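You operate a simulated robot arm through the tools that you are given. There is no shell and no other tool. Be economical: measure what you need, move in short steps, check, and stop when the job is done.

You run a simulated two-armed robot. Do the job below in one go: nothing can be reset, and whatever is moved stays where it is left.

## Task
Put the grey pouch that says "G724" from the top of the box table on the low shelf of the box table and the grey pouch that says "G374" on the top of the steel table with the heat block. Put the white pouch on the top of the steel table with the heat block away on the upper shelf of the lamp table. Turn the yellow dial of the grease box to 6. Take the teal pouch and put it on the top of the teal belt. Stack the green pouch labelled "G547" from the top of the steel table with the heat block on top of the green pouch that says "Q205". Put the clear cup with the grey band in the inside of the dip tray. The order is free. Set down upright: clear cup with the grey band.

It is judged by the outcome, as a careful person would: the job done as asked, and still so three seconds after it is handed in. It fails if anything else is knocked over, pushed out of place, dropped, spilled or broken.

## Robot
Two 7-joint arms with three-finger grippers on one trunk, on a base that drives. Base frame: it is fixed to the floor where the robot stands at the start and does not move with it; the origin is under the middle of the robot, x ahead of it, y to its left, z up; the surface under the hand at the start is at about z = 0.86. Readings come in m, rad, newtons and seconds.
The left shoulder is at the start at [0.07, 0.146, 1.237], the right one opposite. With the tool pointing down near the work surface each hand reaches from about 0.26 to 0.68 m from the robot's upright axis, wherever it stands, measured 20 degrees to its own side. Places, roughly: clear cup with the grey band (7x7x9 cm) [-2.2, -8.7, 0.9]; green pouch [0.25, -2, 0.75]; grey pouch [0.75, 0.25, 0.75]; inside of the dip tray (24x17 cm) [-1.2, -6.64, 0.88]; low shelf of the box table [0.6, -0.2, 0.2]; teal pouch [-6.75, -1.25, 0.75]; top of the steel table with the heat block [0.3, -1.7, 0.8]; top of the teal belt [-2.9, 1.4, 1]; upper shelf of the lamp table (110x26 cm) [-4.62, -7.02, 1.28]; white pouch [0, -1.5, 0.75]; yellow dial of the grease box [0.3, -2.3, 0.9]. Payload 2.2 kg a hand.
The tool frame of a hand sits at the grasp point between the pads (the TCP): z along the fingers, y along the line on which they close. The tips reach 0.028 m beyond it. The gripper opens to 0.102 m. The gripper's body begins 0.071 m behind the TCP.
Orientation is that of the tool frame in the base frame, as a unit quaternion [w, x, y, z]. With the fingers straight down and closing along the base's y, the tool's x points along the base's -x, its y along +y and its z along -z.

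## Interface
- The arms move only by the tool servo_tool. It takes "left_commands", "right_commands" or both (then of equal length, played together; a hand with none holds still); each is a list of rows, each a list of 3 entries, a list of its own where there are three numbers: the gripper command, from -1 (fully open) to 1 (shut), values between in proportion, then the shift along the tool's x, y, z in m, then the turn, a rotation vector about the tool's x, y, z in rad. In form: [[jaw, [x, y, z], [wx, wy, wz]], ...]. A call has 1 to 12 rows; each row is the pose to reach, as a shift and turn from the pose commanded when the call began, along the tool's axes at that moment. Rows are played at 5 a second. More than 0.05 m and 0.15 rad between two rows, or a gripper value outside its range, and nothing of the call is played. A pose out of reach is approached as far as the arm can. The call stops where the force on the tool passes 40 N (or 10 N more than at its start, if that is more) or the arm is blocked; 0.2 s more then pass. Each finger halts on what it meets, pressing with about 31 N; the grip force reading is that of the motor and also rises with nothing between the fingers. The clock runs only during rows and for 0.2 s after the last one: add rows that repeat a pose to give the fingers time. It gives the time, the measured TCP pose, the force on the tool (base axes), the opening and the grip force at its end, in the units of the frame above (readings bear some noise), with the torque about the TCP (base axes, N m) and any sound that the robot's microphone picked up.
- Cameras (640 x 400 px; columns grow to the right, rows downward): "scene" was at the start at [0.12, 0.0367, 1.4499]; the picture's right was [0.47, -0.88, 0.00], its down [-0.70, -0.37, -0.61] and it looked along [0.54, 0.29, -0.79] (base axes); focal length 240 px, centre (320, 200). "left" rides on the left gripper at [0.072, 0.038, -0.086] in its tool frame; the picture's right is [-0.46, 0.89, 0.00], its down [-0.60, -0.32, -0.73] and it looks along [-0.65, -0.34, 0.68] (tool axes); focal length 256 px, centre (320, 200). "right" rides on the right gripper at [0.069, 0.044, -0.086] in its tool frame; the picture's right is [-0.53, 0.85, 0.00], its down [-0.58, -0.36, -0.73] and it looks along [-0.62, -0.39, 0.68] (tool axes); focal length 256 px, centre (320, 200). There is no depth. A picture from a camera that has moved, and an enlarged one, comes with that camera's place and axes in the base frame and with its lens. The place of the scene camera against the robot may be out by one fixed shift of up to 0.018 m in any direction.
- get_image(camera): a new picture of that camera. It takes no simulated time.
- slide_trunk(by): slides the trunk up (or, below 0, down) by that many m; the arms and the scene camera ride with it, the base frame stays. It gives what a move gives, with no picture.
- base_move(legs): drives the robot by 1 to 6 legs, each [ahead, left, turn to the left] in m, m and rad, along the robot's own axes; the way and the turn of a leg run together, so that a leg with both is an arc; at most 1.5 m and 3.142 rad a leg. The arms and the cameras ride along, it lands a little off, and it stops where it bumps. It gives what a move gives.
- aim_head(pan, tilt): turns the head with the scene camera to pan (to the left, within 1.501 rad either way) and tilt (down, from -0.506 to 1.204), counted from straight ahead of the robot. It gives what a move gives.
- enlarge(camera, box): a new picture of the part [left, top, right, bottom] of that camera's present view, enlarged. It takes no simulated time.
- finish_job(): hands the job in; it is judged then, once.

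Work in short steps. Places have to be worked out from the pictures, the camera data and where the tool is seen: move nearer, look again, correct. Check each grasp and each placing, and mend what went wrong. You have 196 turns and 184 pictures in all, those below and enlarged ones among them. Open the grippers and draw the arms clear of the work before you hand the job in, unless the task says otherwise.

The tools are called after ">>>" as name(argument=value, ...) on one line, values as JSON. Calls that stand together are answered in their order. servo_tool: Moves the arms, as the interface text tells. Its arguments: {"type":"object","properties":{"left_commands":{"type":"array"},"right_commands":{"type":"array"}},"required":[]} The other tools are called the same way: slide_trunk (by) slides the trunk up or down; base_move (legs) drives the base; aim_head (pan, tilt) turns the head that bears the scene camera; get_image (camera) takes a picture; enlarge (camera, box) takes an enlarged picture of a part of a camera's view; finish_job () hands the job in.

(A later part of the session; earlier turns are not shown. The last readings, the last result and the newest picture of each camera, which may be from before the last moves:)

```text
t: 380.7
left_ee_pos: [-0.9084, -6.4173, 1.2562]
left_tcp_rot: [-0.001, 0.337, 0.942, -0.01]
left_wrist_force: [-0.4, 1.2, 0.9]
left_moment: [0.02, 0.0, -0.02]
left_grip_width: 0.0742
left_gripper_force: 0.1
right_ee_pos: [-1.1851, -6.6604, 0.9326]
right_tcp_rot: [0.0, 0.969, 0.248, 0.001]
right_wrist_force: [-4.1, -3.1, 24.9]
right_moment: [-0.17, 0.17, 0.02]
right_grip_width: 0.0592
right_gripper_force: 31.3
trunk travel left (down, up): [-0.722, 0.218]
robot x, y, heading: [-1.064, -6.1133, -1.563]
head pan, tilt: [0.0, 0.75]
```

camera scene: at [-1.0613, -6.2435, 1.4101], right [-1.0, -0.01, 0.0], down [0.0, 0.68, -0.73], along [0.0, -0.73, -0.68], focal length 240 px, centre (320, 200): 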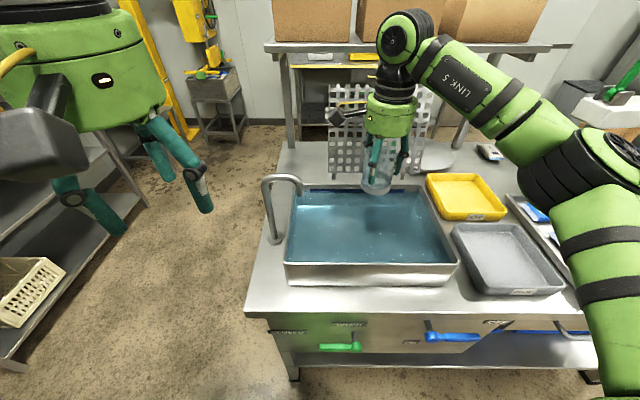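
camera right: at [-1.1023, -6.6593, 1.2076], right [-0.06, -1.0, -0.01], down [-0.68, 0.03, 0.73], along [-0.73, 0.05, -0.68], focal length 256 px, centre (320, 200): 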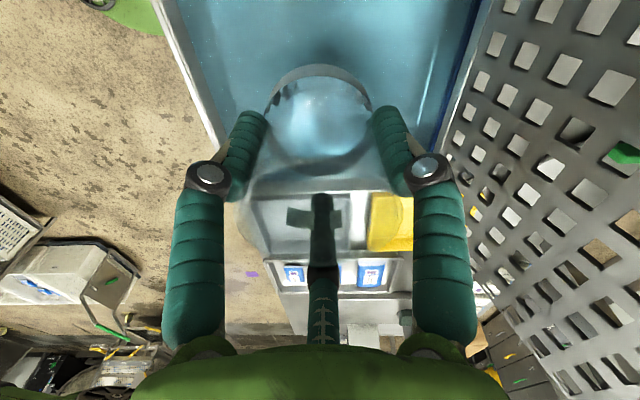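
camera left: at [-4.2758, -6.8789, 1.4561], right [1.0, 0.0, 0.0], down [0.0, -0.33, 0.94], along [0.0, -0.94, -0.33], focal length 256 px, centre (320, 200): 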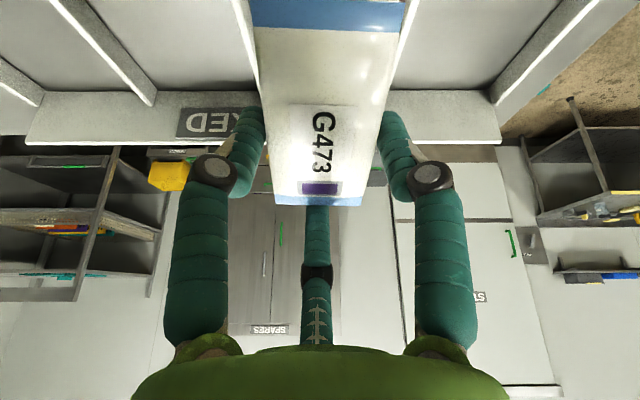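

Contact at 0.9326. Ease the pressure, open slowly, rise straight up.

>>> servo_tool(right_commands=[[0.5, [0, 0, -0.004], [0, 0, 0]], [0.5, [0, 0, -0.005], [0, 0, 0]], [0, [0, 0, -0.005], [0, 0, 0]], [-0.3, [0, 0, -0.005], [0, 0, 0]], [-0.6, [0, 0, -0.005], [0, 0, 0]], [-1, [0, 0, -0.005], [0, 0, 0]], [-1, [0, 0, -0.02], [0, 0, 0]], [-1, [0, 0, -0.06], [0, 0, 0]], [-1, [0, 0, -0.1], [0, 0, 0]], [-1, [0, 0, -0.14], [0, 0, 0]], [-1, [0, 0, -0.18], [0, 0, 0]]])

>>> enlarge(camera="scene", box=[260, 110, 480, 300])

>>> get_image(camera="right")

```text
t: 383.1
left_ee_pos: [-0.9075, -6.4207, 1.2554]
left_tcp_rot: [-0.002, 0.337, 0.942, -0.009]
left_wrist_force: [0.1, 0.2, 0.1]
left_moment: [0.0, 0.02, 0.0]
left_grip_width: 0.0739
left_gripper_force: 0.1
right_ee_pos: [-1.1839, -6.6643, 1.1083]
right_tcp_rot: [-0.007, 0.968, 0.25, 0.001]
right_wrist_force: [0.8, -0.2, 0.0]
right_moment: [-0.01, 0.03, 0.03]
right_grip_width: 0.102
right_gripper_force: 0.1
trunk travel left (down, up): [-0.722, 0.218]
robot x, y, heading: [-1.0669, -6.1125, -1.562]
head pan, tilt: [0.0, 0.75]
```

```text
2.11 times, centred on (370, 205) of scene
camera zoom: at [-1.0598, -6.2431, 1.4101], right [-1.0, -0.01, 0.0], down [0.0, 0.68, -0.73], along [0.0, -0.73, -0.68], focal length 506 px, centre (215, 190)
```

zoom: 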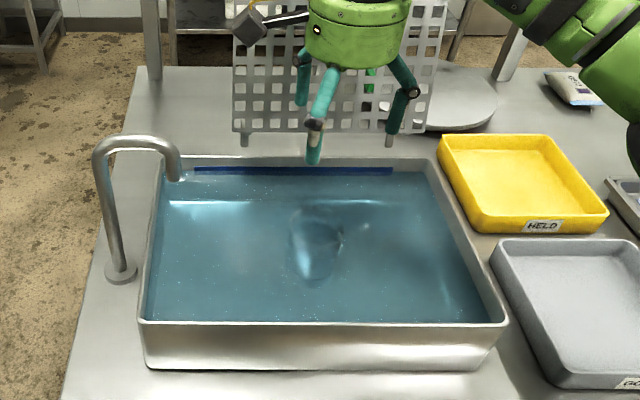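

```text
47 pictures are left
camera right: at [-1.1014, -6.6705, 1.1919], right [-0.06, -1.0, -0.01], down [-0.68, 0.03, 0.73], along [-0.73, 0.05, -0.68], focal length 256 px, centre (320, 200)
```

right: 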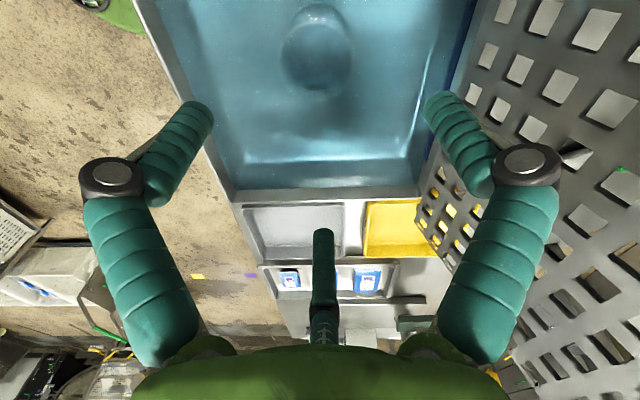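

Zoom to verify that the cup stands upright in the tray.

>>> enlarge(camera="right", box=[240, 0, 400, 120])

>>> enlarge(camera="scene", box=[330, 160, 420, 220])

```text
3.33 times, centred on (320, 60) of right
camera zoom: at [-1.1014, -6.6705, 1.1919], right [-0.06, -1.0, -0.01], down [-0.68, 0.03, 0.73], along [-0.73, 0.05, -0.68], focal length 853 px, centre (320, 667)
```

zoom: 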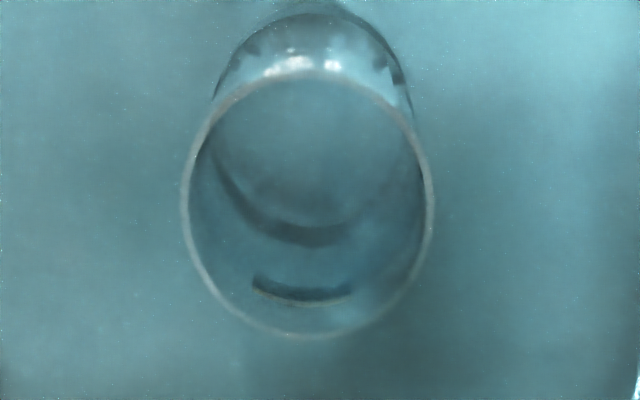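

```text
6.67 times, centred on (375, 190) of scene
camera zoom: at [-1.0598, -6.2431, 1.4101], right [-1.0, -0.01, 0.0], down [0.0, 0.68, -0.73], along [0.0, -0.73, -0.68], focal length 1601 px, centre (-47, 267)
```

zoom: 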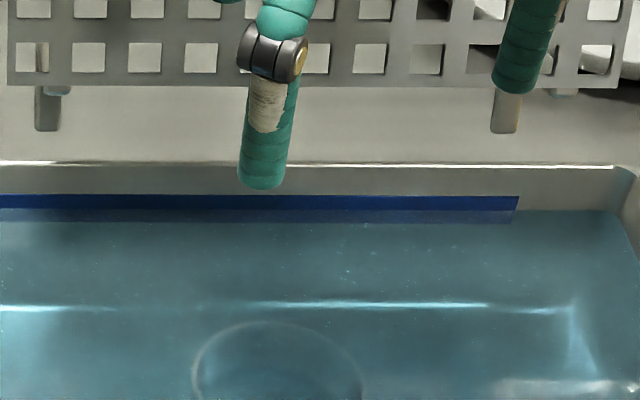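

The cup stands upright in the tray. Retract the right arm and drive back west to scout the route to the teal pouch.

>>> servo_tool(right_commands=[[-1, [0.007, -0.036, -0.01], [0, 0, 0]], [-1, [0.014, -0.072, -0.02], [0, 0, 0]], [-1, [0.021, -0.108, -0.03], [0, 0, 0]], [-1, [0.028, -0.144, -0.03], [0, 0, 0]], [-1, [0.035, -0.18, -0.03], [0, 0, 0]], [-1, [0.042, -0.216, -0.03], [0, 0, 0]], [-1, [0.05, -0.25, -0.03], [0, 0, 0]]])

>>> base_move(legs=[[-0.85, 0, 0], [0, -1.5, 0], [0, -1.5, 0], [0, -0.4, 0], [0, 0, -1.57]])

>>> aim_head(pan=0, tilt=0.25)

>>> get_image(camera="scene")

>>> aim_head(pan=-0.9, tilt=0.25)

>>> get_image(camera="scene")

```text
t: 384.7
left_ee_pos: [-0.9096, -6.4171, 1.2547]
left_tcp_rot: [0.0, 0.336, 0.942, -0.009]
left_wrist_force: [-0.2, 0.9, -0.1]
left_moment: [-0.02, 0.01, 0.0]
left_grip_width: 0.0739
left_gripper_force: 0.2
right_ee_pos: [-1.2637, -6.4215, 1.1389]
right_tcp_rot: [-0.007, 0.968, 0.249, 0.001]
right_wrist_force: [-0.4, 0.0, -0.7]
right_moment: [-0.05, 0.02, 0.02]
right_grip_width: 0.1019
right_gripper_force: 0.0
trunk travel left (down, up): [-0.722, 0.218]
robot x, y, heading: [-1.0671, -6.1152, -1.564]
head pan, tilt: [0.0, 0.75]
```

```text
t: 409.2
left_ee_pos: [-4.7819, -5.4405, 1.2547]
left_tcp_rot: [-0.008, 0.906, 0.423, -0.005]
left_wrist_force: [-0.1, -0.5, 0.1]
left_moment: [0.0, 0.0, 0.02]
left_grip_width: 0.074
left_gripper_force: 0.0
right_ee_pos: [-4.7813, -5.0862, 1.1408]
right_tcp_rot: [-0.005, 0.858, -0.513, 0.005]
right_wrist_force: [-0.1, -0.7, -0.5]
right_moment: [0.02, -0.02, -0.01]
right_grip_width: 0.1019
right_gripper_force: 0.0
trunk travel left (down, up): [-0.722, 0.218]
robot x, y, heading: [-4.4729, -5.2858, 3.138]
head pan, tilt: [0.0, 0.75]
```

```text
t: 410.2
left_ee_pos: [-4.7821, -5.4409, 1.2551]
left_tcp_rot: [-0.007, 0.906, 0.423, -0.005]
left_wrist_force: [-0.6, 1.6, 0.7]
left_moment: [-0.02, -0.03, 0.01]
left_grip_width: 0.0736
left_gripper_force: 0.0
right_ee_pos: [-4.7821, -5.084, 1.1395]
right_tcp_rot: [-0.004, 0.858, -0.513, 0.006]
right_wrist_force: [0.0, -0.9, -0.5]
right_moment: [0.05, -0.03, -0.03]
right_grip_width: 0.1019
right_gripper_force: 0.0
trunk travel left (down, up): [-0.722, 0.218]
robot x, y, heading: [-4.472, -5.2874, 3.14]
head pan, tilt: [0.0, 0.25]
```

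```text
44 pictures are left
camera scene: at [-4.6126, -5.2836, 1.455], right [0.0, 1.0, 0.0], down [0.25, 0.0, -0.97], along [-0.97, 0.0, -0.25], focal length 240 px, centre (320, 200)
```

scene: 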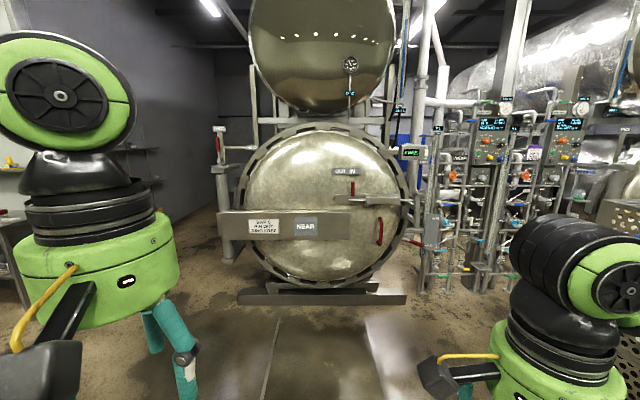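

```text
t: 411.4
left_ee_pos: [-4.7819, -5.4402, 1.2549]
left_tcp_rot: [-0.008, 0.906, 0.424, -0.005]
left_wrist_force: [0.0, -1.0, 0.3]
left_moment: [0.03, -0.02, 0.0]
left_grip_width: 0.0737
left_gripper_force: 0.0
right_ee_pos: [-4.7804, -5.0851, 1.1394]
right_tcp_rot: [-0.004, 0.859, -0.513, 0.006]
right_wrist_force: [-1.0, 0.5, 0.1]
right_moment: [0.02, 0.02, 0.01]
right_grip_width: 0.1019
right_gripper_force: 0.0
trunk travel left (down, up): [-0.722, 0.218]
robot x, y, heading: [-4.4729, -5.285, 3.135]
head pan, tilt: [-0.901, 0.25]
```

```text
43 pictures are left
camera scene: at [-4.577, -5.2106, 1.4551], right [0.79, 0.62, 0.0], down [0.15, -0.19, -0.97], along [-0.6, 0.76, -0.25], focal length 240 px, centre (320, 200)
```

scene: 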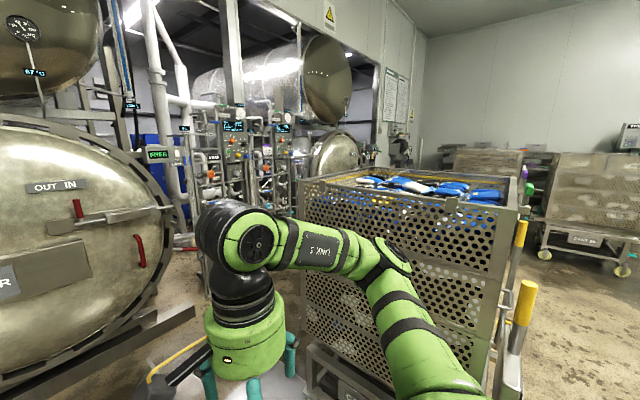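

A mesh cart blocks straight northwest; there is a free passage north at x≈−3.4. Go through it and look toward the teal pouch's area.

>>> base_move(legs=[[-1.05, 0, 0], [0, -1.4, 0], [0, -1.4, 0]])

>>> aim_head(pan=-0.2, tilt=0.25)

>>> get_image(camera="scene")

>>> aim_head(pan=-1.3, tilt=0.25)

>>> get_image(camera="scene")

```text
t: 418.8
left_ee_pos: [-3.7258, -5.2379, 1.2554]
left_tcp_rot: [-0.005, 0.908, 0.419, -0.007]
left_wrist_force: [0.2, 0.5, 0.9]
left_moment: [-0.04, 0.03, 0.02]
left_grip_width: 0.0742
left_gripper_force: 0.1
right_ee_pos: [-3.7219, -4.8852, 1.1392]
right_tcp_rot: [-0.003, 0.856, -0.517, 0.007]
right_wrist_force: [-0.3, -0.1, 0.3]
right_moment: [-0.02, 0.02, 0.02]
right_grip_width: 0.1019
right_gripper_force: 0.0
trunk travel left (down, up): [-0.722, 0.218]
robot x, y, heading: [-3.4181, -5.0924, 3.131]
head pan, tilt: [-0.901, 0.25]
stopped in leg 2: the robot was blocked; the commanded pose is now the measured one
```

```text
t: 419.9
left_ee_pos: [-3.7248, -5.2404, 1.2534]
left_tcp_rot: [-0.006, 0.908, 0.42, -0.005]
left_wrist_force: [0.5, 0.4, 0.3]
left_moment: [-0.02, 0.0, -0.02]
left_grip_width: 0.0743
left_gripper_force: 0.0
right_ee_pos: [-3.7226, -4.8879, 1.1395]
right_tcp_rot: [-0.004, 0.856, -0.516, 0.007]
right_wrist_force: [-0.2, 0.1, 0.1]
right_moment: [0.02, 0.02, -0.01]
right_grip_width: 0.102
right_gripper_force: 0.1
trunk travel left (down, up): [-0.722, 0.218]
robot x, y, heading: [-3.4181, -5.0948, 3.129]
head pan, tilt: [-0.201, 0.25]
```

```text
42 pictures are left
camera scene: at [-3.5532, -5.068, 1.4551], right [0.21, 0.98, 0.0], down [0.24, -0.05, -0.97], along [-0.95, 0.21, -0.25], focal length 240 px, centre (320, 200)
```

scene: 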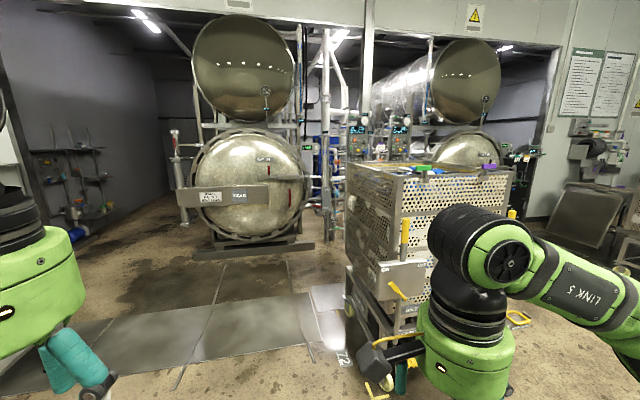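

```text
t: 421.2
left_ee_pos: [-3.726, -5.2416, 1.2545]
left_tcp_rot: [-0.006, 0.908, 0.419, -0.005]
left_wrist_force: [0.2, -0.6, -0.5]
left_moment: [-0.02, -0.03, -0.01]
left_grip_width: 0.0739
left_gripper_force: 0.0
right_ee_pos: [-3.7234, -4.8889, 1.1395]
right_tcp_rot: [-0.005, 0.856, -0.516, 0.006]
right_wrist_force: [-0.5, 0.7, -0.4]
right_moment: [0.01, -0.03, -0.01]
right_grip_width: 0.1017
right_gripper_force: 0.0
trunk travel left (down, up): [-0.722, 0.218]
robot x, y, heading: [-3.4151, -5.0894, 3.126]
head pan, tilt: [-1.3, 0.25]
```

```text
41 pictures are left
camera scene: at [-3.4859, -4.9986, 1.4551], right [0.97, 0.26, 0.0], down [0.06, -0.24, -0.97], along [-0.25, 0.94, -0.25], focal length 240 px, centre (320, 200)
```

scene: 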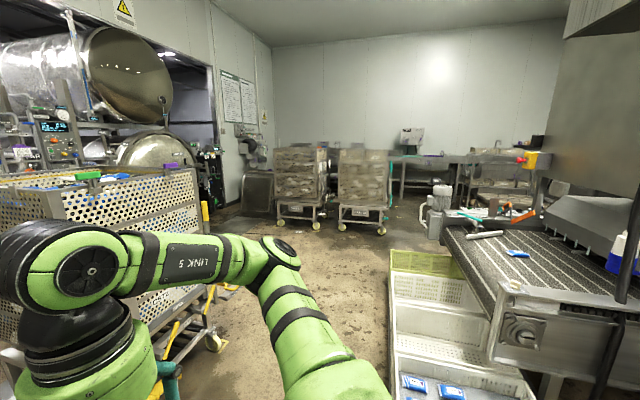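

I touched the crate stack on the right (x>−3.43). Step back, shift west to x≈−3.87 mid-passage, and strafe north in stages.

>>> base_move(legs=[[0, 0.05, 0], [0.45, 0, 0], [0, -0.9, 0]])

>>> get_image(camera="scene")

```text
t: 428.8
left_ee_pos: [-4.1711, -4.3924, 1.2547]
left_tcp_rot: [-0.007, 0.904, 0.426, -0.005]
left_wrist_force: [-0.4, -0.1, -0.3]
left_moment: [0.02, 0.0, -0.03]
left_grip_width: 0.0742
left_gripper_force: 0.0
right_ee_pos: [-4.1742, -4.0379, 1.1393]
right_tcp_rot: [-0.005, 0.86, -0.51, 0.007]
right_wrist_force: [0.7, 0.2, -0.4]
right_moment: [0.01, -0.02, -0.01]
right_grip_width: 0.1022
right_gripper_force: 0.1
trunk travel left (down, up): [-0.722, 0.218]
robot x, y, heading: [-3.8602, -4.2373, -3.142]
head pan, tilt: [-1.3, 0.25]
```

```text
40 pictures are left
camera scene: at [-3.9357, -4.1447, 1.4552], right [0.96, 0.27, 0.0], down [0.07, -0.24, -0.97], along [-0.26, 0.93, -0.25], focal length 240 px, centre (320, 200)
```

scene: 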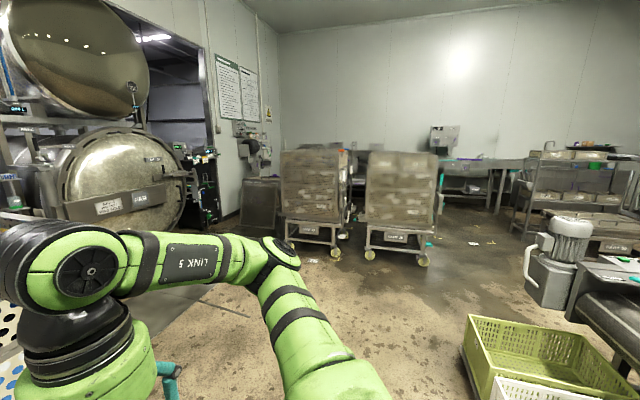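

The area opens up ahead. Continue north 0.9 m and look west.

>>> base_move(legs=[[0, -1.0, 0]])

>>> aim_head(pan=-0.4, tilt=0.3)

>>> get_image(camera="scene")

```text
t: 433.9
left_ee_pos: [-4.1746, -3.3998, 1.2543]
left_tcp_rot: [-0.007, 0.904, 0.426, -0.005]
left_wrist_force: [0.2, -0.2, 0.3]
left_moment: [0.02, 0.01, 0.02]
left_grip_width: 0.0738
left_gripper_force: 0.1
right_ee_pos: [-4.1768, -3.0467, 1.1389]
right_tcp_rot: [-0.004, 0.861, -0.509, 0.006]
right_wrist_force: [-0.1, 0.5, -0.3]
right_moment: [0.06, 0.03, 0.01]
right_grip_width: 0.1023
right_gripper_force: 0.1
trunk travel left (down, up): [-0.722, 0.218]
robot x, y, heading: [-3.8665, -3.2462, -3.139]
head pan, tilt: [-1.3, 0.25]
```

```text
t: 435.1
left_ee_pos: [-4.1749, -3.4, 1.2541]
left_tcp_rot: [-0.006, 0.905, 0.426, -0.007]
left_wrist_force: [0.0, 0.0, 0.8]
left_moment: [-0.04, -0.01, -0.03]
left_grip_width: 0.0735
left_gripper_force: 0.1
right_ee_pos: [-4.176, -3.0471, 1.1397]
right_tcp_rot: [-0.004, 0.86, -0.51, 0.006]
right_wrist_force: [0.1, 0.0, -0.1]
right_moment: [0.01, 0.0, 0.0]
right_grip_width: 0.1019
right_gripper_force: 0.1
trunk travel left (down, up): [-0.722, 0.218]
robot x, y, heading: [-3.8678, -3.2434, -3.141]
head pan, tilt: [-0.4, 0.3]
```

```text
39 pictures are left
camera scene: at [-3.9991, -3.2065, 1.4504], right [0.39, 0.92, 0.0], down [0.27, -0.11, -0.96], along [-0.88, 0.37, -0.3], focal length 240 px, centre (320, 200)
```

scene: 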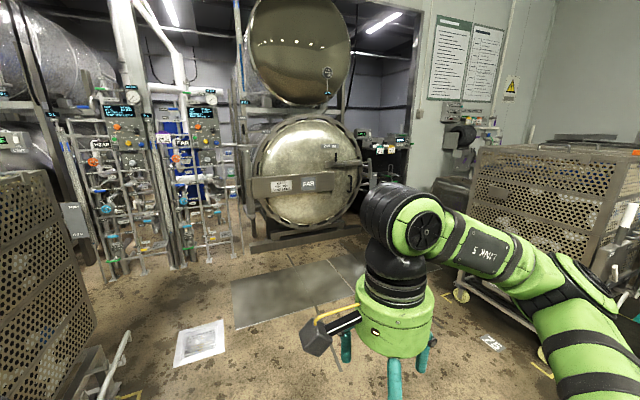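

Move to y≈−2.5 and drive west between the carts.

>>> base_move(legs=[[0, -0.7, 0], [1.4, 0, 0]])

>>> aim_head(pan=-0.5, tilt=0.35)

>>> get_image(camera="scene")

```text
t: 445.6
left_ee_pos: [-5.5652, -2.6904, 1.2548]
left_tcp_rot: [-0.007, 0.905, 0.426, -0.006]
left_wrist_force: [-0.1, -0.1, 0.4]
left_moment: [0.03, -0.04, 0.03]
left_grip_width: 0.074
left_gripper_force: 0.1
right_ee_pos: [-5.5662, -2.3359, 1.1398]
right_tcp_rot: [-0.005, 0.859, -0.511, 0.006]
right_wrist_force: [0.0, -0.2, 0.0]
right_moment: [0.01, 0.0, -0.02]
right_grip_width: 0.1022
right_gripper_force: 0.1
trunk travel left (down, up): [-0.722, 0.218]
robot x, y, heading: [-5.2562, -2.5336, -3.141]
head pan, tilt: [-0.4, 0.3]
```

```text
t: 446.2
left_ee_pos: [-5.565, -2.6886, 1.2548]
left_tcp_rot: [-0.006, 0.905, 0.426, -0.006]
left_wrist_force: [0.7, 0.8, 0.6]
left_moment: [0.02, 0.04, 0.01]
left_grip_width: 0.0741
left_gripper_force: 0.0
right_ee_pos: [-5.567, -2.3359, 1.1394]
right_tcp_rot: [-0.006, 0.86, -0.51, 0.006]
right_wrist_force: [0.4, 0.4, -0.6]
right_moment: [0.03, -0.01, 0.0]
right_grip_width: 0.1021
right_gripper_force: 0.1
trunk travel left (down, up): [-0.722, 0.218]
robot x, y, heading: [-5.2564, -2.5344, -3.14]
head pan, tilt: [-0.499, 0.351]
```

```text
38 pictures are left
camera scene: at [-5.3852, -2.4883, 1.4457], right [0.48, 0.88, 0.0], down [0.3, -0.16, -0.94], along [-0.83, 0.45, -0.34], focal length 240 px, centre (320, 200)
```

scene: 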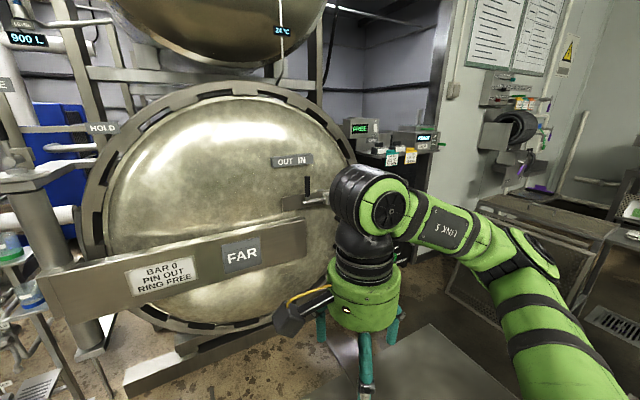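

The target is hidden behind the right arm. Turn right 0.8 rad and look again.

>>> base_move(legs=[[0, 0, -0.8]])

>>> aim_head(pan=0.1, tilt=0.4)

>>> get_image(camera="scene")

```text
t: 448.7
left_ee_pos: [-5.5842, -2.4228, 1.2536]
left_tcp_rot: [-0.007, 0.999, 0.042, -0.002]
left_wrist_force: [-0.1, 0.1, -0.4]
left_moment: [-0.01, -0.05, -0.03]
left_grip_width: 0.0741
left_gripper_force: 0.0
right_ee_pos: [-5.3305, -2.1746, 1.1397]
right_tcp_rot: [0.002, -0.595, 0.804, -0.008]
right_wrist_force: [-0.3, 0.0, -0.7]
right_moment: [-0.03, 0.0, 0.0]
right_grip_width: 0.102
right_gripper_force: 0.0
trunk travel left (down, up): [-0.722, 0.218]
robot x, y, heading: [-5.2588, -2.5346, 2.344]
head pan, tilt: [-0.499, 0.351]
```

```text
t: 449.7
left_ee_pos: [-5.5834, -2.4227, 1.2539]
left_tcp_rot: [-0.007, 0.999, 0.042, -0.003]
left_wrist_force: [0.5, 0.6, -1.3]
left_moment: [0.01, 0.0, -0.02]
left_grip_width: 0.074
left_gripper_force: 0.1
right_ee_pos: [-5.3322, -2.1742, 1.1409]
right_tcp_rot: [0.002, -0.594, 0.804, -0.007]
right_wrist_force: [-0.5, 1.2, 0.6]
right_moment: [0.02, -0.01, 0.04]
right_grip_width: 0.1019
right_gripper_force: 0.1
trunk travel left (down, up): [-0.722, 0.218]
robot x, y, heading: [-5.2578, -2.5322, 2.348]
head pan, tilt: [0.099, 0.4]
```

```text
37 pictures are left
camera scene: at [-5.3594, -2.4376, 1.4411], right [0.64, 0.77, 0.0], down [0.3, -0.25, -0.92], along [-0.71, 0.59, -0.39], focal length 240 px, centre (320, 200)
```

scene: 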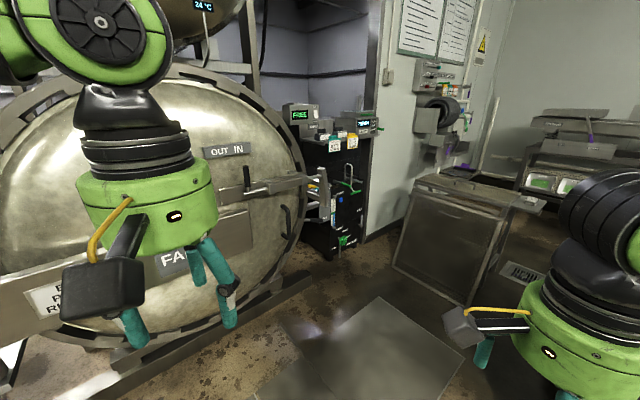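

Zoom on the dark cabinet where the pouch should be.

>>> enlarge(camera="scene", box=[280, 90, 400, 270])

```text
2.22 times, centred on (340, 180) of scene
camera zoom: at [-5.3594, -2.4376, 1.4411], right [0.64, 0.77, 0.0], down [0.3, -0.25, -0.92], along [-0.71, 0.59, -0.39], focal length 534 px, centre (276, 244)
```

zoom: 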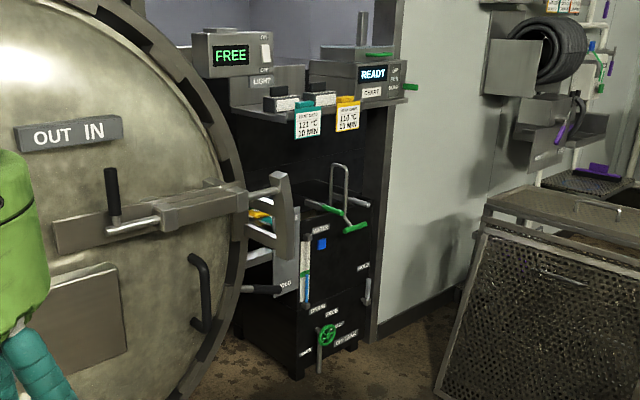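

The teal item appears in the cabinet right of the FAR autoclave, around (−6.78, −1.33, 0.78). Go in front of it, facing west.

>>> base_move(legs=[[0, 0, 0.795], [0.45, 0, 0], [0, -1.2, 0]])

>>> aim_head(pan=0.0, tilt=0.6)

>>> get_image(camera="scene")

```text
t: 460.2
left_ee_pos: [-6.0099, -1.4853, 1.2543]
left_tcp_rot: [-0.007, 0.905, 0.425, -0.005]
left_wrist_force: [0.1, 1.0, 0.2]
left_moment: [0.01, 0.0, -0.02]
left_grip_width: 0.074
left_gripper_force: 0.0
right_ee_pos: [-6.0102, -1.1309, 1.1396]
right_tcp_rot: [-0.005, 0.859, -0.511, 0.007]
right_wrist_force: [-0.4, 0.9, 0.0]
right_moment: [0.02, 0.0, 0.0]
right_grip_width: 0.1016
right_gripper_force: 0.0
trunk travel left (down, up): [-0.722, 0.218]
robot x, y, heading: [-5.7038, -1.3257, 3.141]
head pan, tilt: [0.099, 0.4]
```

```text
t: 460.9
left_ee_pos: [-6.0099, -1.4833, 1.2545]
left_tcp_rot: [-0.006, 0.905, 0.425, -0.005]
left_wrist_force: [1.6, 0.7, 0.4]
left_moment: [0.02, 0.02, 0.0]
left_grip_width: 0.0742
left_gripper_force: 0.0
right_ee_pos: [-6.0114, -1.1298, 1.1387]
right_tcp_rot: [-0.005, 0.859, -0.511, 0.005]
right_wrist_force: [0.1, 0.5, 0.4]
right_moment: [0.03, 0.03, 0.02]
right_grip_width: 0.1023
right_gripper_force: 0.1
trunk travel left (down, up): [-0.722, 0.218]
robot x, y, heading: [-5.7026, -1.3264, 3.143]
head pan, tilt: [0.0, 0.6]
```

```text
35 pictures are left
camera scene: at [-5.8367, -1.327, 1.4229], right [0.0, 1.0, 0.0], down [0.56, 0.0, -0.83], along [-0.83, 0.0, -0.56], focal length 240 px, centre (320, 200)
```

scene: 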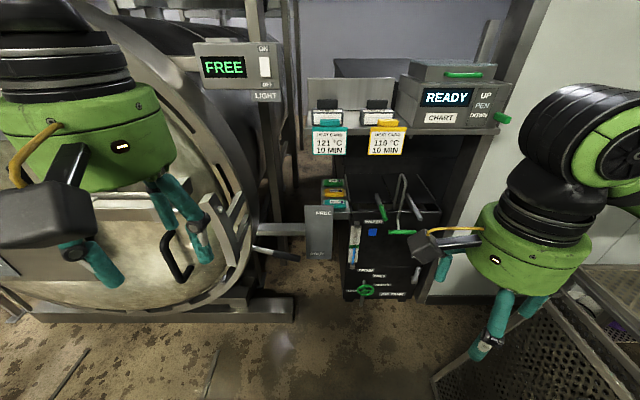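

>>> enlarge(camera="scene", box=[290, 160, 450, 300])

```text
2.86 times, centred on (370, 230) of scene
camera zoom: at [-5.8367, -1.327, 1.4229], right [0.0, 1.0, 0.0], down [0.56, 0.0, -0.83], along [-0.83, 0.0, -0.56], focal length 686 px, centre (177, 114)
```

zoom: 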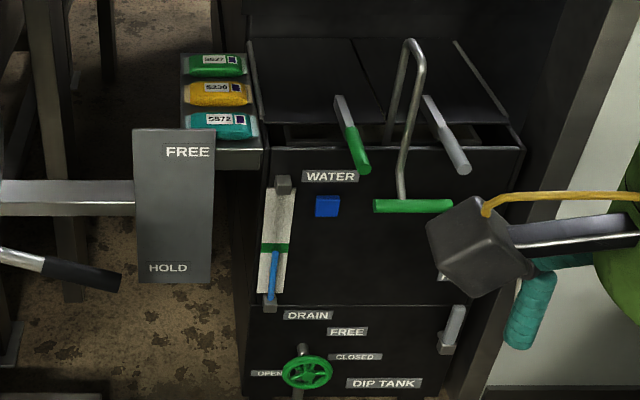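

The teal pouch "5572" lies on a small side shelf left of the dip tank, front of a row of three, near (−6.85, −1.25, 0.71). Move closer and look with the right wrist camera.

>>> base_move(legs=[[0.33, 0, 0]])

>>> servo_tool(right_commands=[[-0.6, [-0.003, 0.04, 0.01], [0, 0, 0]], [-0.6, [-0.006, 0.08, 0.02], [0, 0, 0]], [-0.6, [-0.009, 0.12, 0.03], [0, 0, 0]], [-0.6, [-0.012, 0.16, 0.04], [0, 0, 0]], [-0.6, [-0.015, 0.2, 0.05], [0, 0, 0]], [-0.6, [-0.018, 0.24, 0.06], [0, 0, 0]], [-0.6, [-0.021, 0.28, 0.06], [0, 0, 0]], [-0.6, [-0.024, 0.317, 0.06], [0, 0, 0]], [-0.6, [-0.024, 0.317, 0.06], [0, 0, 0]]])

>>> get_image(camera="right")

>>> get_image(camera="scene")

```text
t: 463.1
left_ee_pos: [-6.3365, -1.4824, 1.255]
left_tcp_rot: [-0.006, 0.905, 0.425, -0.006]
left_wrist_force: [0.1, 0.5, -0.4]
left_moment: [-0.01, 0.01, 0.02]
left_grip_width: 0.0742
left_gripper_force: 0.1
right_ee_pos: [-6.3362, -1.1276, 1.1401]
right_tcp_rot: [-0.004, 0.859, -0.511, 0.005]
right_wrist_force: [0.5, 0.3, -1.4]
right_moment: [-0.01, 0.01, 0.01]
right_grip_width: 0.1022
right_gripper_force: 0.1
trunk travel left (down, up): [-0.722, 0.218]
robot x, y, heading: [-6.0289, -1.3274, 3.138]
head pan, tilt: [0.0, 0.6]
```

```text
t: 464.4
left_ee_pos: [-6.3329, -1.4817, 1.2555]
left_tcp_rot: [-0.007, 0.905, 0.424, -0.006]
left_wrist_force: [0.7, -1.7, -0.1]
left_moment: [0.02, 0.05, 0.05]
left_grip_width: 0.0738
left_gripper_force: 0.1
right_ee_pos: [-6.5102, -1.2072, 1.0899]
right_tcp_rot: [-0.011, 0.858, -0.514, 0.008]
right_wrist_force: [0.4, 0.4, 0.1]
right_moment: [0.0, 0.0, -0.01]
right_grip_width: 0.0814
right_gripper_force: 0.0
trunk travel left (down, up): [-0.722, 0.218]
robot x, y, heading: [-6.0287, -1.3256, 3.141]
head pan, tilt: [0.0, 0.6]
stopped in row 6 (right hand): the force on the tool passed its limit at 95 N (the readings are from after the stop); the commanded pose is now the measured one
```

```text
33 pictures are left
camera right: at [-6.5187, -1.2899, 1.1736], right [-1.0, 0.07, -0.03], down [0.03, 0.67, 0.74], along [0.07, 0.74, -0.67], focal length 256 px, centre (320, 200)
```

right: 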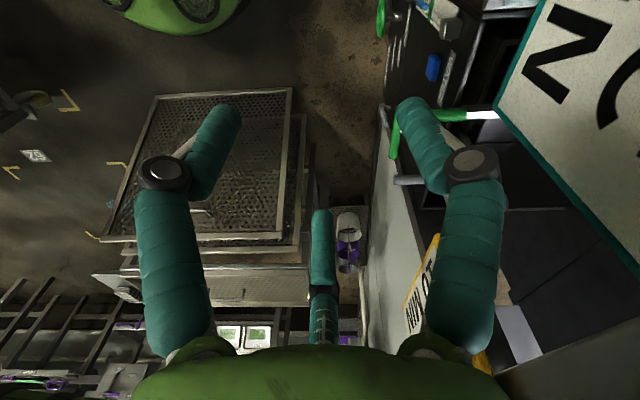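

```text
32 pictures are left
camera scene: at [-6.1586, -1.3256, 1.4234], right [0.0, 1.0, 0.0], down [0.56, 0.0, -0.83], along [-0.83, 0.0, -0.56], focal length 240 px, centre (320, 200)
```

scene: 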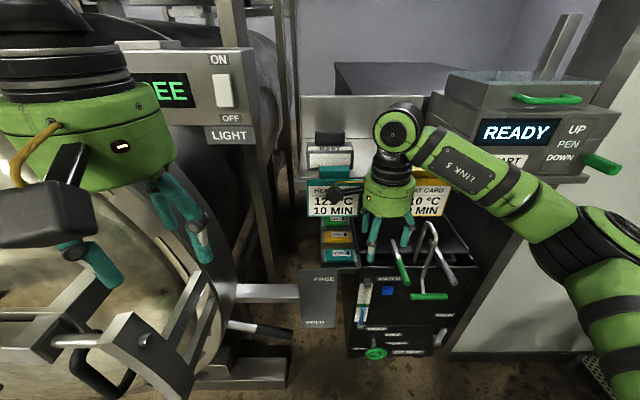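

I touched the hanging cards of the instrument shelf (z≈1.13–1.2, x≈−6.51). Two views put the teal pouch at (−6.80, −1.257, 0.745), underneath that shelf. Retract first and check nothing was displaced.

>>> servo_tool(right_commands=[[-0.6, [0.006, -0.048, 0], [0, 0, 0]], [-0.6, [0.012, -0.095, 0], [0, 0, 0]], [-0.6, [0.018, -0.143, 0], [0, 0, 0]], [-0.6, [0.024, -0.19, 0], [0, 0, 0]]])

>>> get_image(camera="scene")

```text
t: 465.4
left_ee_pos: [-6.336, -1.4809, 1.2544]
left_tcp_rot: [-0.005, 0.905, 0.424, -0.006]
left_wrist_force: [0.0, -0.8, 0.6]
left_moment: [-0.01, 0.02, 0.04]
left_grip_width: 0.0737
left_gripper_force: 0.1
right_ee_pos: [-6.3328, -1.1382, 1.0944]
right_tcp_rot: [-0.012, 0.857, -0.515, 0.008]
right_wrist_force: [-0.2, 0.1, 0.1]
right_moment: [-0.01, 0.04, -0.02]
right_grip_width: 0.0817
right_gripper_force: 0.1
trunk travel left (down, up): [-0.722, 0.218]
robot x, y, heading: [-6.0293, -1.3306, 3.141]
head pan, tilt: [0.0, 0.6]
```

```text
31 pictures are left
camera scene: at [-6.1602, -1.3247, 1.4232], right [0.0, 1.0, 0.0], down [0.56, 0.0, -0.83], along [-0.83, 0.0, -0.56], focal length 240 px, centre (320, 200)
```

scene: 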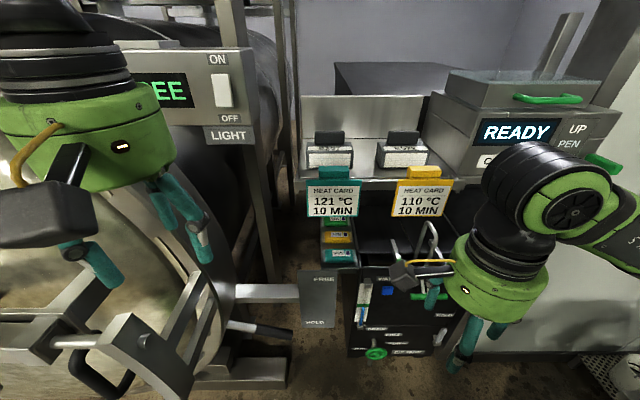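

Cards are undisturbed. Raise the left hand relative to the body, then lower the trunk so the right arm can enter beneath the shelf.

>>> servo_tool(left_commands=[[-0.45, [0, 0, -0.04], [0, 0, 0]], [-0.45, [0, 0, -0.08], [0, 0, 0]], [-0.45, [0, 0, -0.12], [0, 0, 0]], [-0.45, [0, 0, -0.15], [0, 0, 0]]])

>>> slide_trunk(by=-0.235)

>>> get_image(camera="scene")

```text
t: 466.4
left_ee_pos: [-6.3266, -1.493, 1.3715]
left_tcp_rot: [-0.009, 0.906, 0.424, -0.006]
left_wrist_force: [0.3, -0.6, -0.3]
left_moment: [-0.02, 0.03, 0.01]
left_grip_width: 0.074
left_gripper_force: 0.0
left hand out of reach, approached as far as the arm can: row 3, 4
right_ee_pos: [-6.3348, -1.1408, 1.0947]
right_tcp_rot: [-0.012, 0.857, -0.515, 0.009]
right_wrist_force: [0.1, 0.4, 0.4]
right_moment: [0.0, 0.0, 0.01]
right_grip_width: 0.0816
right_gripper_force: 0.0
trunk travel left (down, up): [-0.722, 0.218]
robot x, y, heading: [-6.0244, -1.331, 3.143]
head pan, tilt: [0.0, 0.6]
```

```text
t: 468.8
left_ee_pos: [-6.3278, -1.4929, 1.1362]
left_tcp_rot: [-0.006, 0.906, 0.424, -0.005]
left_wrist_force: [0.0, 1.4, -0.1]
left_moment: [-0.04, -0.01, -0.02]
left_grip_width: 0.0738
left_gripper_force: 0.0
right_ee_pos: [-6.3357, -1.1401, 0.8592]
right_tcp_rot: [-0.013, 0.857, -0.515, 0.01]
right_wrist_force: [0.4, 0.6, 0.4]
right_moment: [-0.01, 0.02, -0.01]
right_grip_width: 0.0816
right_gripper_force: 0.1
trunk travel left (down, up): [-0.487, 0.453]
robot x, y, heading: [-6.0294, -1.328, 3.135]
head pan, tilt: [0.0, 0.6]
```

```text
30 pictures are left
camera scene: at [-6.1631, -1.3262, 1.1879], right [0.0, 1.0, 0.0], down [0.56, 0.0, -0.83], along [-0.83, 0.0, -0.56], focal length 240 px, centre (320, 200)
```

scene: 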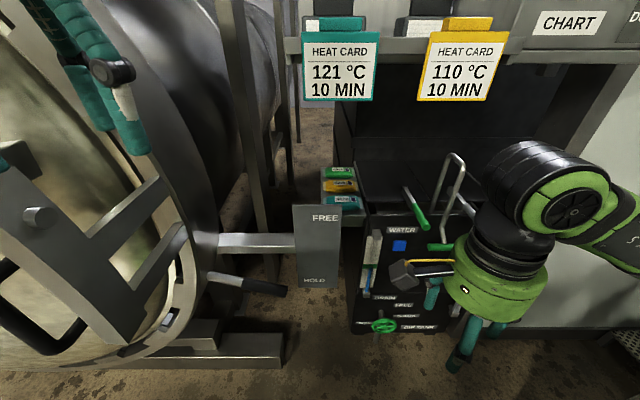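

Clear view: teal at (−6.81, −1.25), HOLD plate at x≈−6.61 south of it, card bottoms at z≈1.12. Turn the base left 0.4 rad to bring the right shoulder forward and the left hand away, then edge closer.

>>> servo_tool(right_commands=[[-0.6, [-0.02, -0.01, 0.02], [0, 0, 0.1]], [-0.6, [-0.04, -0.02, 0.04], [0, 0, 0.22]], [-0.6, [-0.05, -0.025, 0.04], [0, 0, 0.35]], [-0.6, [-0.05, -0.025, 0.04], [0, 0, 0.35]]])

>>> base_move(legs=[[0, 0, 0.4], [0.1, -0.065, 0]])

>>> aim_head(pan=-0.4, tilt=0.5)

>>> get_image(camera="scene")

```text
t: 469.8
left_ee_pos: [-6.3275, -1.4928, 1.1354]
left_tcp_rot: [-0.007, 0.905, 0.425, -0.006]
left_wrist_force: [0.0, -0.1, 0.7]
left_moment: [-0.01, 0.01, -0.02]
left_grip_width: 0.074
left_gripper_force: 0.1
right_ee_pos: [-6.3363, -1.0838, 0.8209]
right_tcp_rot: [-0.015, 0.754, -0.656, 0.008]
right_wrist_force: [0.0, 0.1, 0.0]
right_moment: [0.02, -0.03, 0.01]
right_grip_width: 0.0815
right_gripper_force: 0.0
trunk travel left (down, up): [-0.487, 0.453]
robot x, y, heading: [-6.0288, -1.3295, 3.136]
head pan, tilt: [0.0, 0.6]
```

```text
t: 472.2
left_ee_pos: [-6.3572, -1.5734, 1.136]
left_tcp_rot: [-0.007, 0.804, 0.594, -0.007]
left_wrist_force: [-1.0, 0.9, -0.5]
left_moment: [-0.03, -0.02, 0.0]
left_grip_width: 0.0738
left_gripper_force: 0.1
right_ee_pos: [-6.5236, -1.1995, 0.8197]
right_tcp_rot: [-0.015, 0.869, -0.494, 0.005]
right_wrist_force: [-0.4, -0.4, -0.2]
right_moment: [0.0, -0.03, 0.04]
right_grip_width: 0.0817
right_gripper_force: 0.0
trunk travel left (down, up): [-0.487, 0.453]
robot x, y, heading: [-6.1414, -1.3041, -2.751]
head pan, tilt: [0.0, 0.6]
```

```text
t: 473.1
left_ee_pos: [-6.3565, -1.5741, 1.1355]
left_tcp_rot: [-0.006, 0.804, 0.594, -0.008]
left_wrist_force: [0.3, 0.1, -0.7]
left_moment: [-0.01, 0.02, 0.0]
left_grip_width: 0.0739
left_gripper_force: 0.1
right_ee_pos: [-6.522, -1.1999, 0.8199]
right_tcp_rot: [-0.015, 0.87, -0.493, 0.004]
right_wrist_force: [0.1, -0.2, 0.4]
right_moment: [-0.02, 0.0, -0.02]
right_grip_width: 0.0817
right_gripper_force: 0.2
trunk travel left (down, up): [-0.487, 0.453]
robot x, y, heading: [-6.1456, -1.3047, -2.753]
head pan, tilt: [-0.4, 0.499]
```

```text
29 pictures are left
camera scene: at [-6.2774, -1.3238, 1.197], right [0.01, 1.0, 0.0], down [0.48, 0.0, -0.88], along [-0.88, 0.0, -0.48], focal length 240 px, centre (320, 200)
```

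scene: 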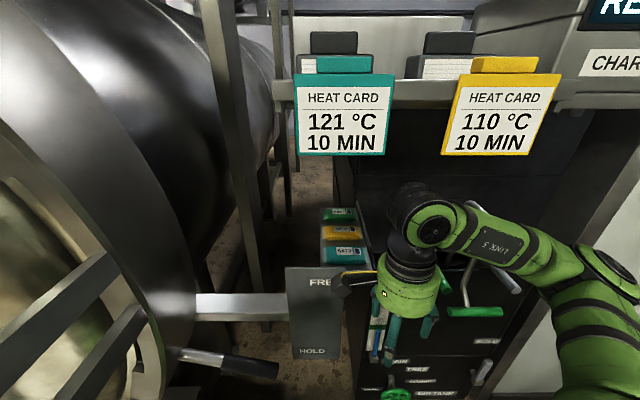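

Hand is below the cards and north of the plate. Slide it west over the pouch at this height.

>>> servo_tool(right_commands=[[-0.6, [-0.021, 0.04, 0], [0, 0, 0]], [-0.6, [-0.043, 0.08, 0], [0, 0, 0]], [-0.6, [-0.064, 0.12, 0], [0, 0, 0]], [-0.6, [-0.086, 0.16, 0], [0, 0, 0]], [-0.6, [-0.107, 0.2, 0], [0, 0, 0]], [-0.6, [-0.128, 0.238, 0], [0, 0, 0]], [-0.6, [-0.128, 0.238, 0], [0, 0, 0]]])

>>> get_image(camera="right")

>>> get_image(camera="scene")

```text
t: 474.7
left_ee_pos: [-6.3557, -1.5745, 1.1361]
left_tcp_rot: [-0.007, 0.804, 0.594, -0.007]
left_wrist_force: [0.4, 0.7, -0.4]
left_moment: [0.0, -0.01, 0.01]
left_grip_width: 0.0738
left_gripper_force: 0.0
right_ee_pos: [-6.7929, -1.211, 0.8147]
right_tcp_rot: [-0.015, 0.87, -0.494, 0.004]
right_wrist_force: [-0.6, 0.4, -0.1]
right_moment: [0.03, -0.01, 0.0]
right_grip_width: 0.0816
right_gripper_force: 0.0
trunk travel left (down, up): [-0.487, 0.453]
robot x, y, heading: [-6.1455, -1.3035, -2.745]
head pan, tilt: [-0.4, 0.499]
```

```text
28 pictures are left
camera right: at [-6.7958, -1.2941, 0.8984], right [-1.0, 0.03, -0.02], down [0.0, 0.67, 0.75], along [0.03, 0.75, -0.67], focal length 256 px, centre (320, 200)
```

right: 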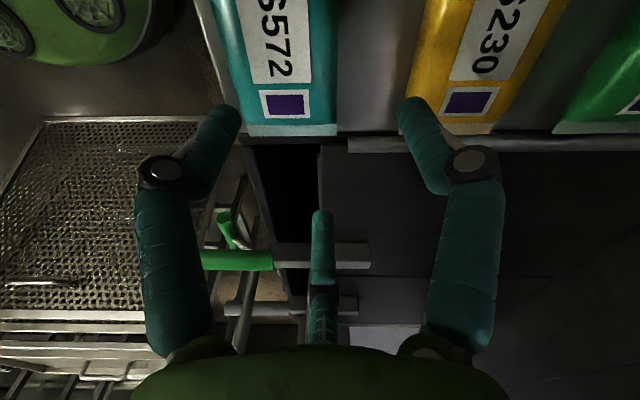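

```text
27 pictures are left
camera scene: at [-6.277, -1.3232, 1.1971], right [0.01, 1.0, 0.0], down [0.48, 0.0, -0.88], along [-0.88, 0.01, -0.48], focal length 240 px, centre (320, 200)
```

scene: 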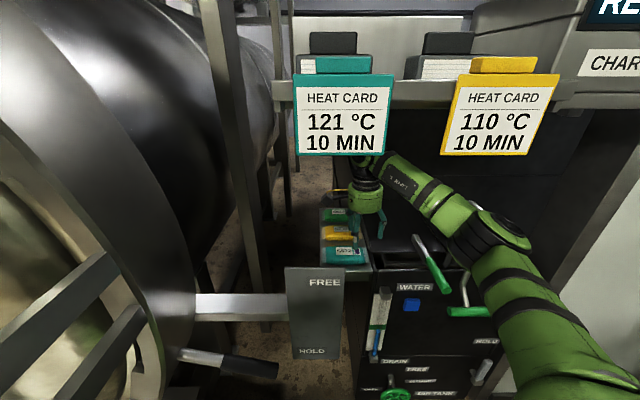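

Teal lies at x≈−6.771, north end y≈−1.192, with room for the fingers. Shift to (−6.771, −1.222) and descend carefully.

>>> servo_tool(right_commands=[[-0.6, [0.01, -0.007, 0], [0, 0, 0]], [-0.6, [0.0207, -0.013, 0.01], [0, 0, 0]], [-0.6, [0.0207, -0.013, 0.025], [0, 0, 0]], [-0.6, [0.0207, -0.013, 0.038], [0, 0, 0]], [-0.6, [0.0207, -0.013, 0.046], [0, 0, 0]], [-0.6, [0.0207, -0.013, 0.05], [0, 0, 0]]])

>>> get_image(camera="right")

```text
t: 476.1
left_ee_pos: [-6.3581, -1.573, 1.1362]
left_tcp_rot: [-0.007, 0.804, 0.594, -0.007]
left_wrist_force: [0.5, -0.4, -0.5]
left_moment: [0.0, -0.02, 0.0]
left_grip_width: 0.074
left_gripper_force: 0.1
right_ee_pos: [-6.7685, -1.2212, 0.7643]
right_tcp_rot: [-0.015, 0.87, -0.493, 0.004]
right_wrist_force: [-1.4, -0.4, 0.3]
right_moment: [0.01, 0.04, 0.01]
right_grip_width: 0.0817
right_gripper_force: 0.1
trunk travel left (down, up): [-0.487, 0.453]
robot x, y, heading: [-6.1434, -1.3037, -2.743]
head pan, tilt: [-0.4, 0.499]
```

```text
26 pictures are left
camera right: at [-6.7732, -1.3048, 0.8475], right [-1.0, 0.03, -0.02], down [0.0, 0.67, 0.75], along [0.03, 0.75, -0.67], focal length 256 px, centre (320, 200)
```

right: 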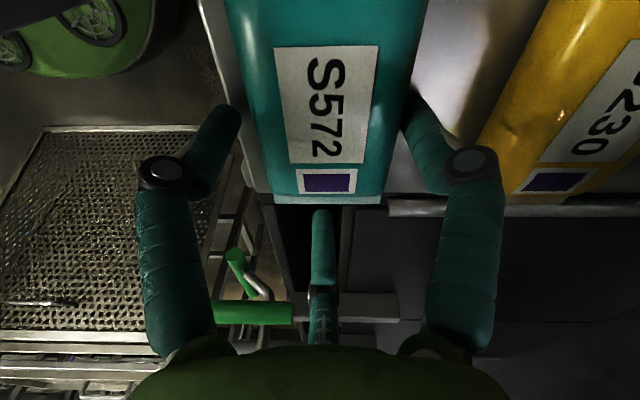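

Pouch well framed. Close, then lift a little.

>>> servo_tool(right_commands=[[-0.2, [0, 0, 0], [0, 0, 0]], [0.4, [0, 0, 0], [0, 0, 0]], [1, [0, 0, 0], [0, 0, 0]], [1, [0, 0, 0], [0, 0, 0]], [1, [0, 0, 0], [0, 0, 0]], [1, [0, 0, -0.006], [0, 0, 0]], [1, [0, 0, -0.02], [0, 0, 0]], [1, [0, 0, -0.04], [0, 0, 0]], [1, [0, 0, -0.055], [0, 0, 0]], [1, [0, 0, -0.055], [0, 0, 0]]])

>>> get_image(camera="right")

```text
t: 478.3
left_ee_pos: [-6.3577, -1.5729, 1.1365]
left_tcp_rot: [-0.006, 0.804, 0.595, -0.007]
left_wrist_force: [-0.3, 0.2, -0.5]
left_moment: [-0.03, 0.03, 0.0]
left_grip_width: 0.074
left_gripper_force: 0.0
right_ee_pos: [-6.7715, -1.2225, 0.8191]
right_tcp_rot: [-0.016, 0.869, -0.494, 0.004]
right_wrist_force: [-0.1, -0.5, -1.4]
right_moment: [0.04, 0.02, -0.02]
right_grip_width: 0.0702
right_gripper_force: 30.7
trunk travel left (down, up): [-0.487, 0.453]
robot x, y, heading: [-6.1457, -1.3103, -2.751]
head pan, tilt: [-0.4, 0.499]
```

```text
25 pictures are left
camera right: at [-6.7749, -1.306, 0.9017], right [-1.0, 0.03, -0.02], down [0.0, 0.67, 0.75], along [0.03, 0.75, -0.67], focal length 256 px, centre (320, 200)
```

right: 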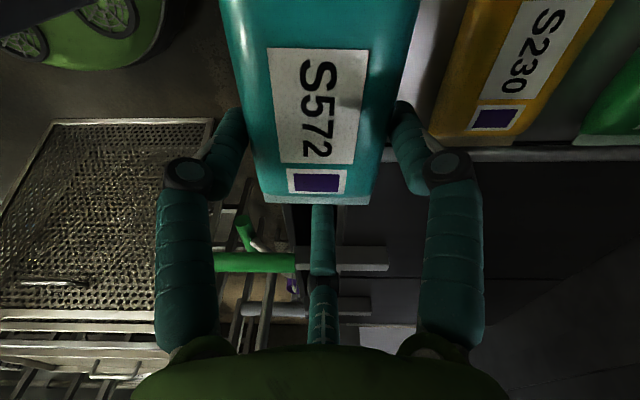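

Held. Retreat: first 5.5 cm north to clear the HOLD plate, then straight out east.

>>> servo_tool(right_commands=[[1, [-0.024, -0.014, 0], [0, 0, 0]], [1, [-0.047, -0.028, 0], [0, 0, 0]], [1, [-0.025, -0.068, 0], [0, 0, 0]], [1, [-0.003, -0.108, 0], [0, 0, 0]], [1, [0.019, -0.147, 0], [0, 0, 0]], [1, [0.041, -0.187, 0], [0, 0, 0]], [1, [0.063, -0.226, 0], [0, 0, 0]], [1, [0.085, -0.265, 0], [0, 0, 0]], [1, [0.107, -0.3, 0], [0, 0, 0]], [1, [0.107, -0.3, 0], [0, 0, 0]]])

>>> get_image(camera="scene")

```text
t: 480.5
left_ee_pos: [-6.3571, -1.5731, 1.1366]
left_tcp_rot: [-0.007, 0.804, 0.594, -0.007]
left_wrist_force: [0.7, 0.0, 0.0]
left_moment: [-0.01, 0.02, 0.01]
left_grip_width: 0.0739
left_gripper_force: 0.2
right_ee_pos: [-6.4927, -1.1662, 0.8436]
right_tcp_rot: [-0.015, 0.869, -0.494, 0.004]
right_wrist_force: [0.5, 0.6, -0.5]
right_moment: [0.01, -0.01, 0.03]
right_grip_width: 0.0701
right_gripper_force: 31.0
right hand out of reach, approached as far as the arm can: row 9, 10
trunk travel left (down, up): [-0.487, 0.453]
robot x, y, heading: [-6.1467, -1.304, -2.748]
head pan, tilt: [-0.4, 0.499]
```

```text
24 pictures are left
camera scene: at [-6.2774, -1.3231, 1.197], right [0.01, 1.0, 0.0], down [0.48, 0.0, -0.88], along [-0.88, 0.01, -0.48], focal length 240 px, centre (320, 200)
```

scene: 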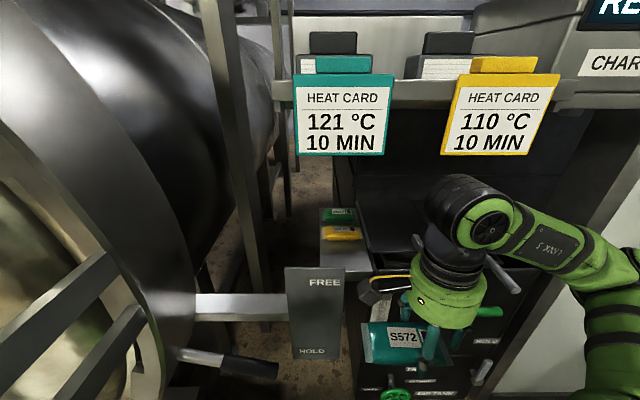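

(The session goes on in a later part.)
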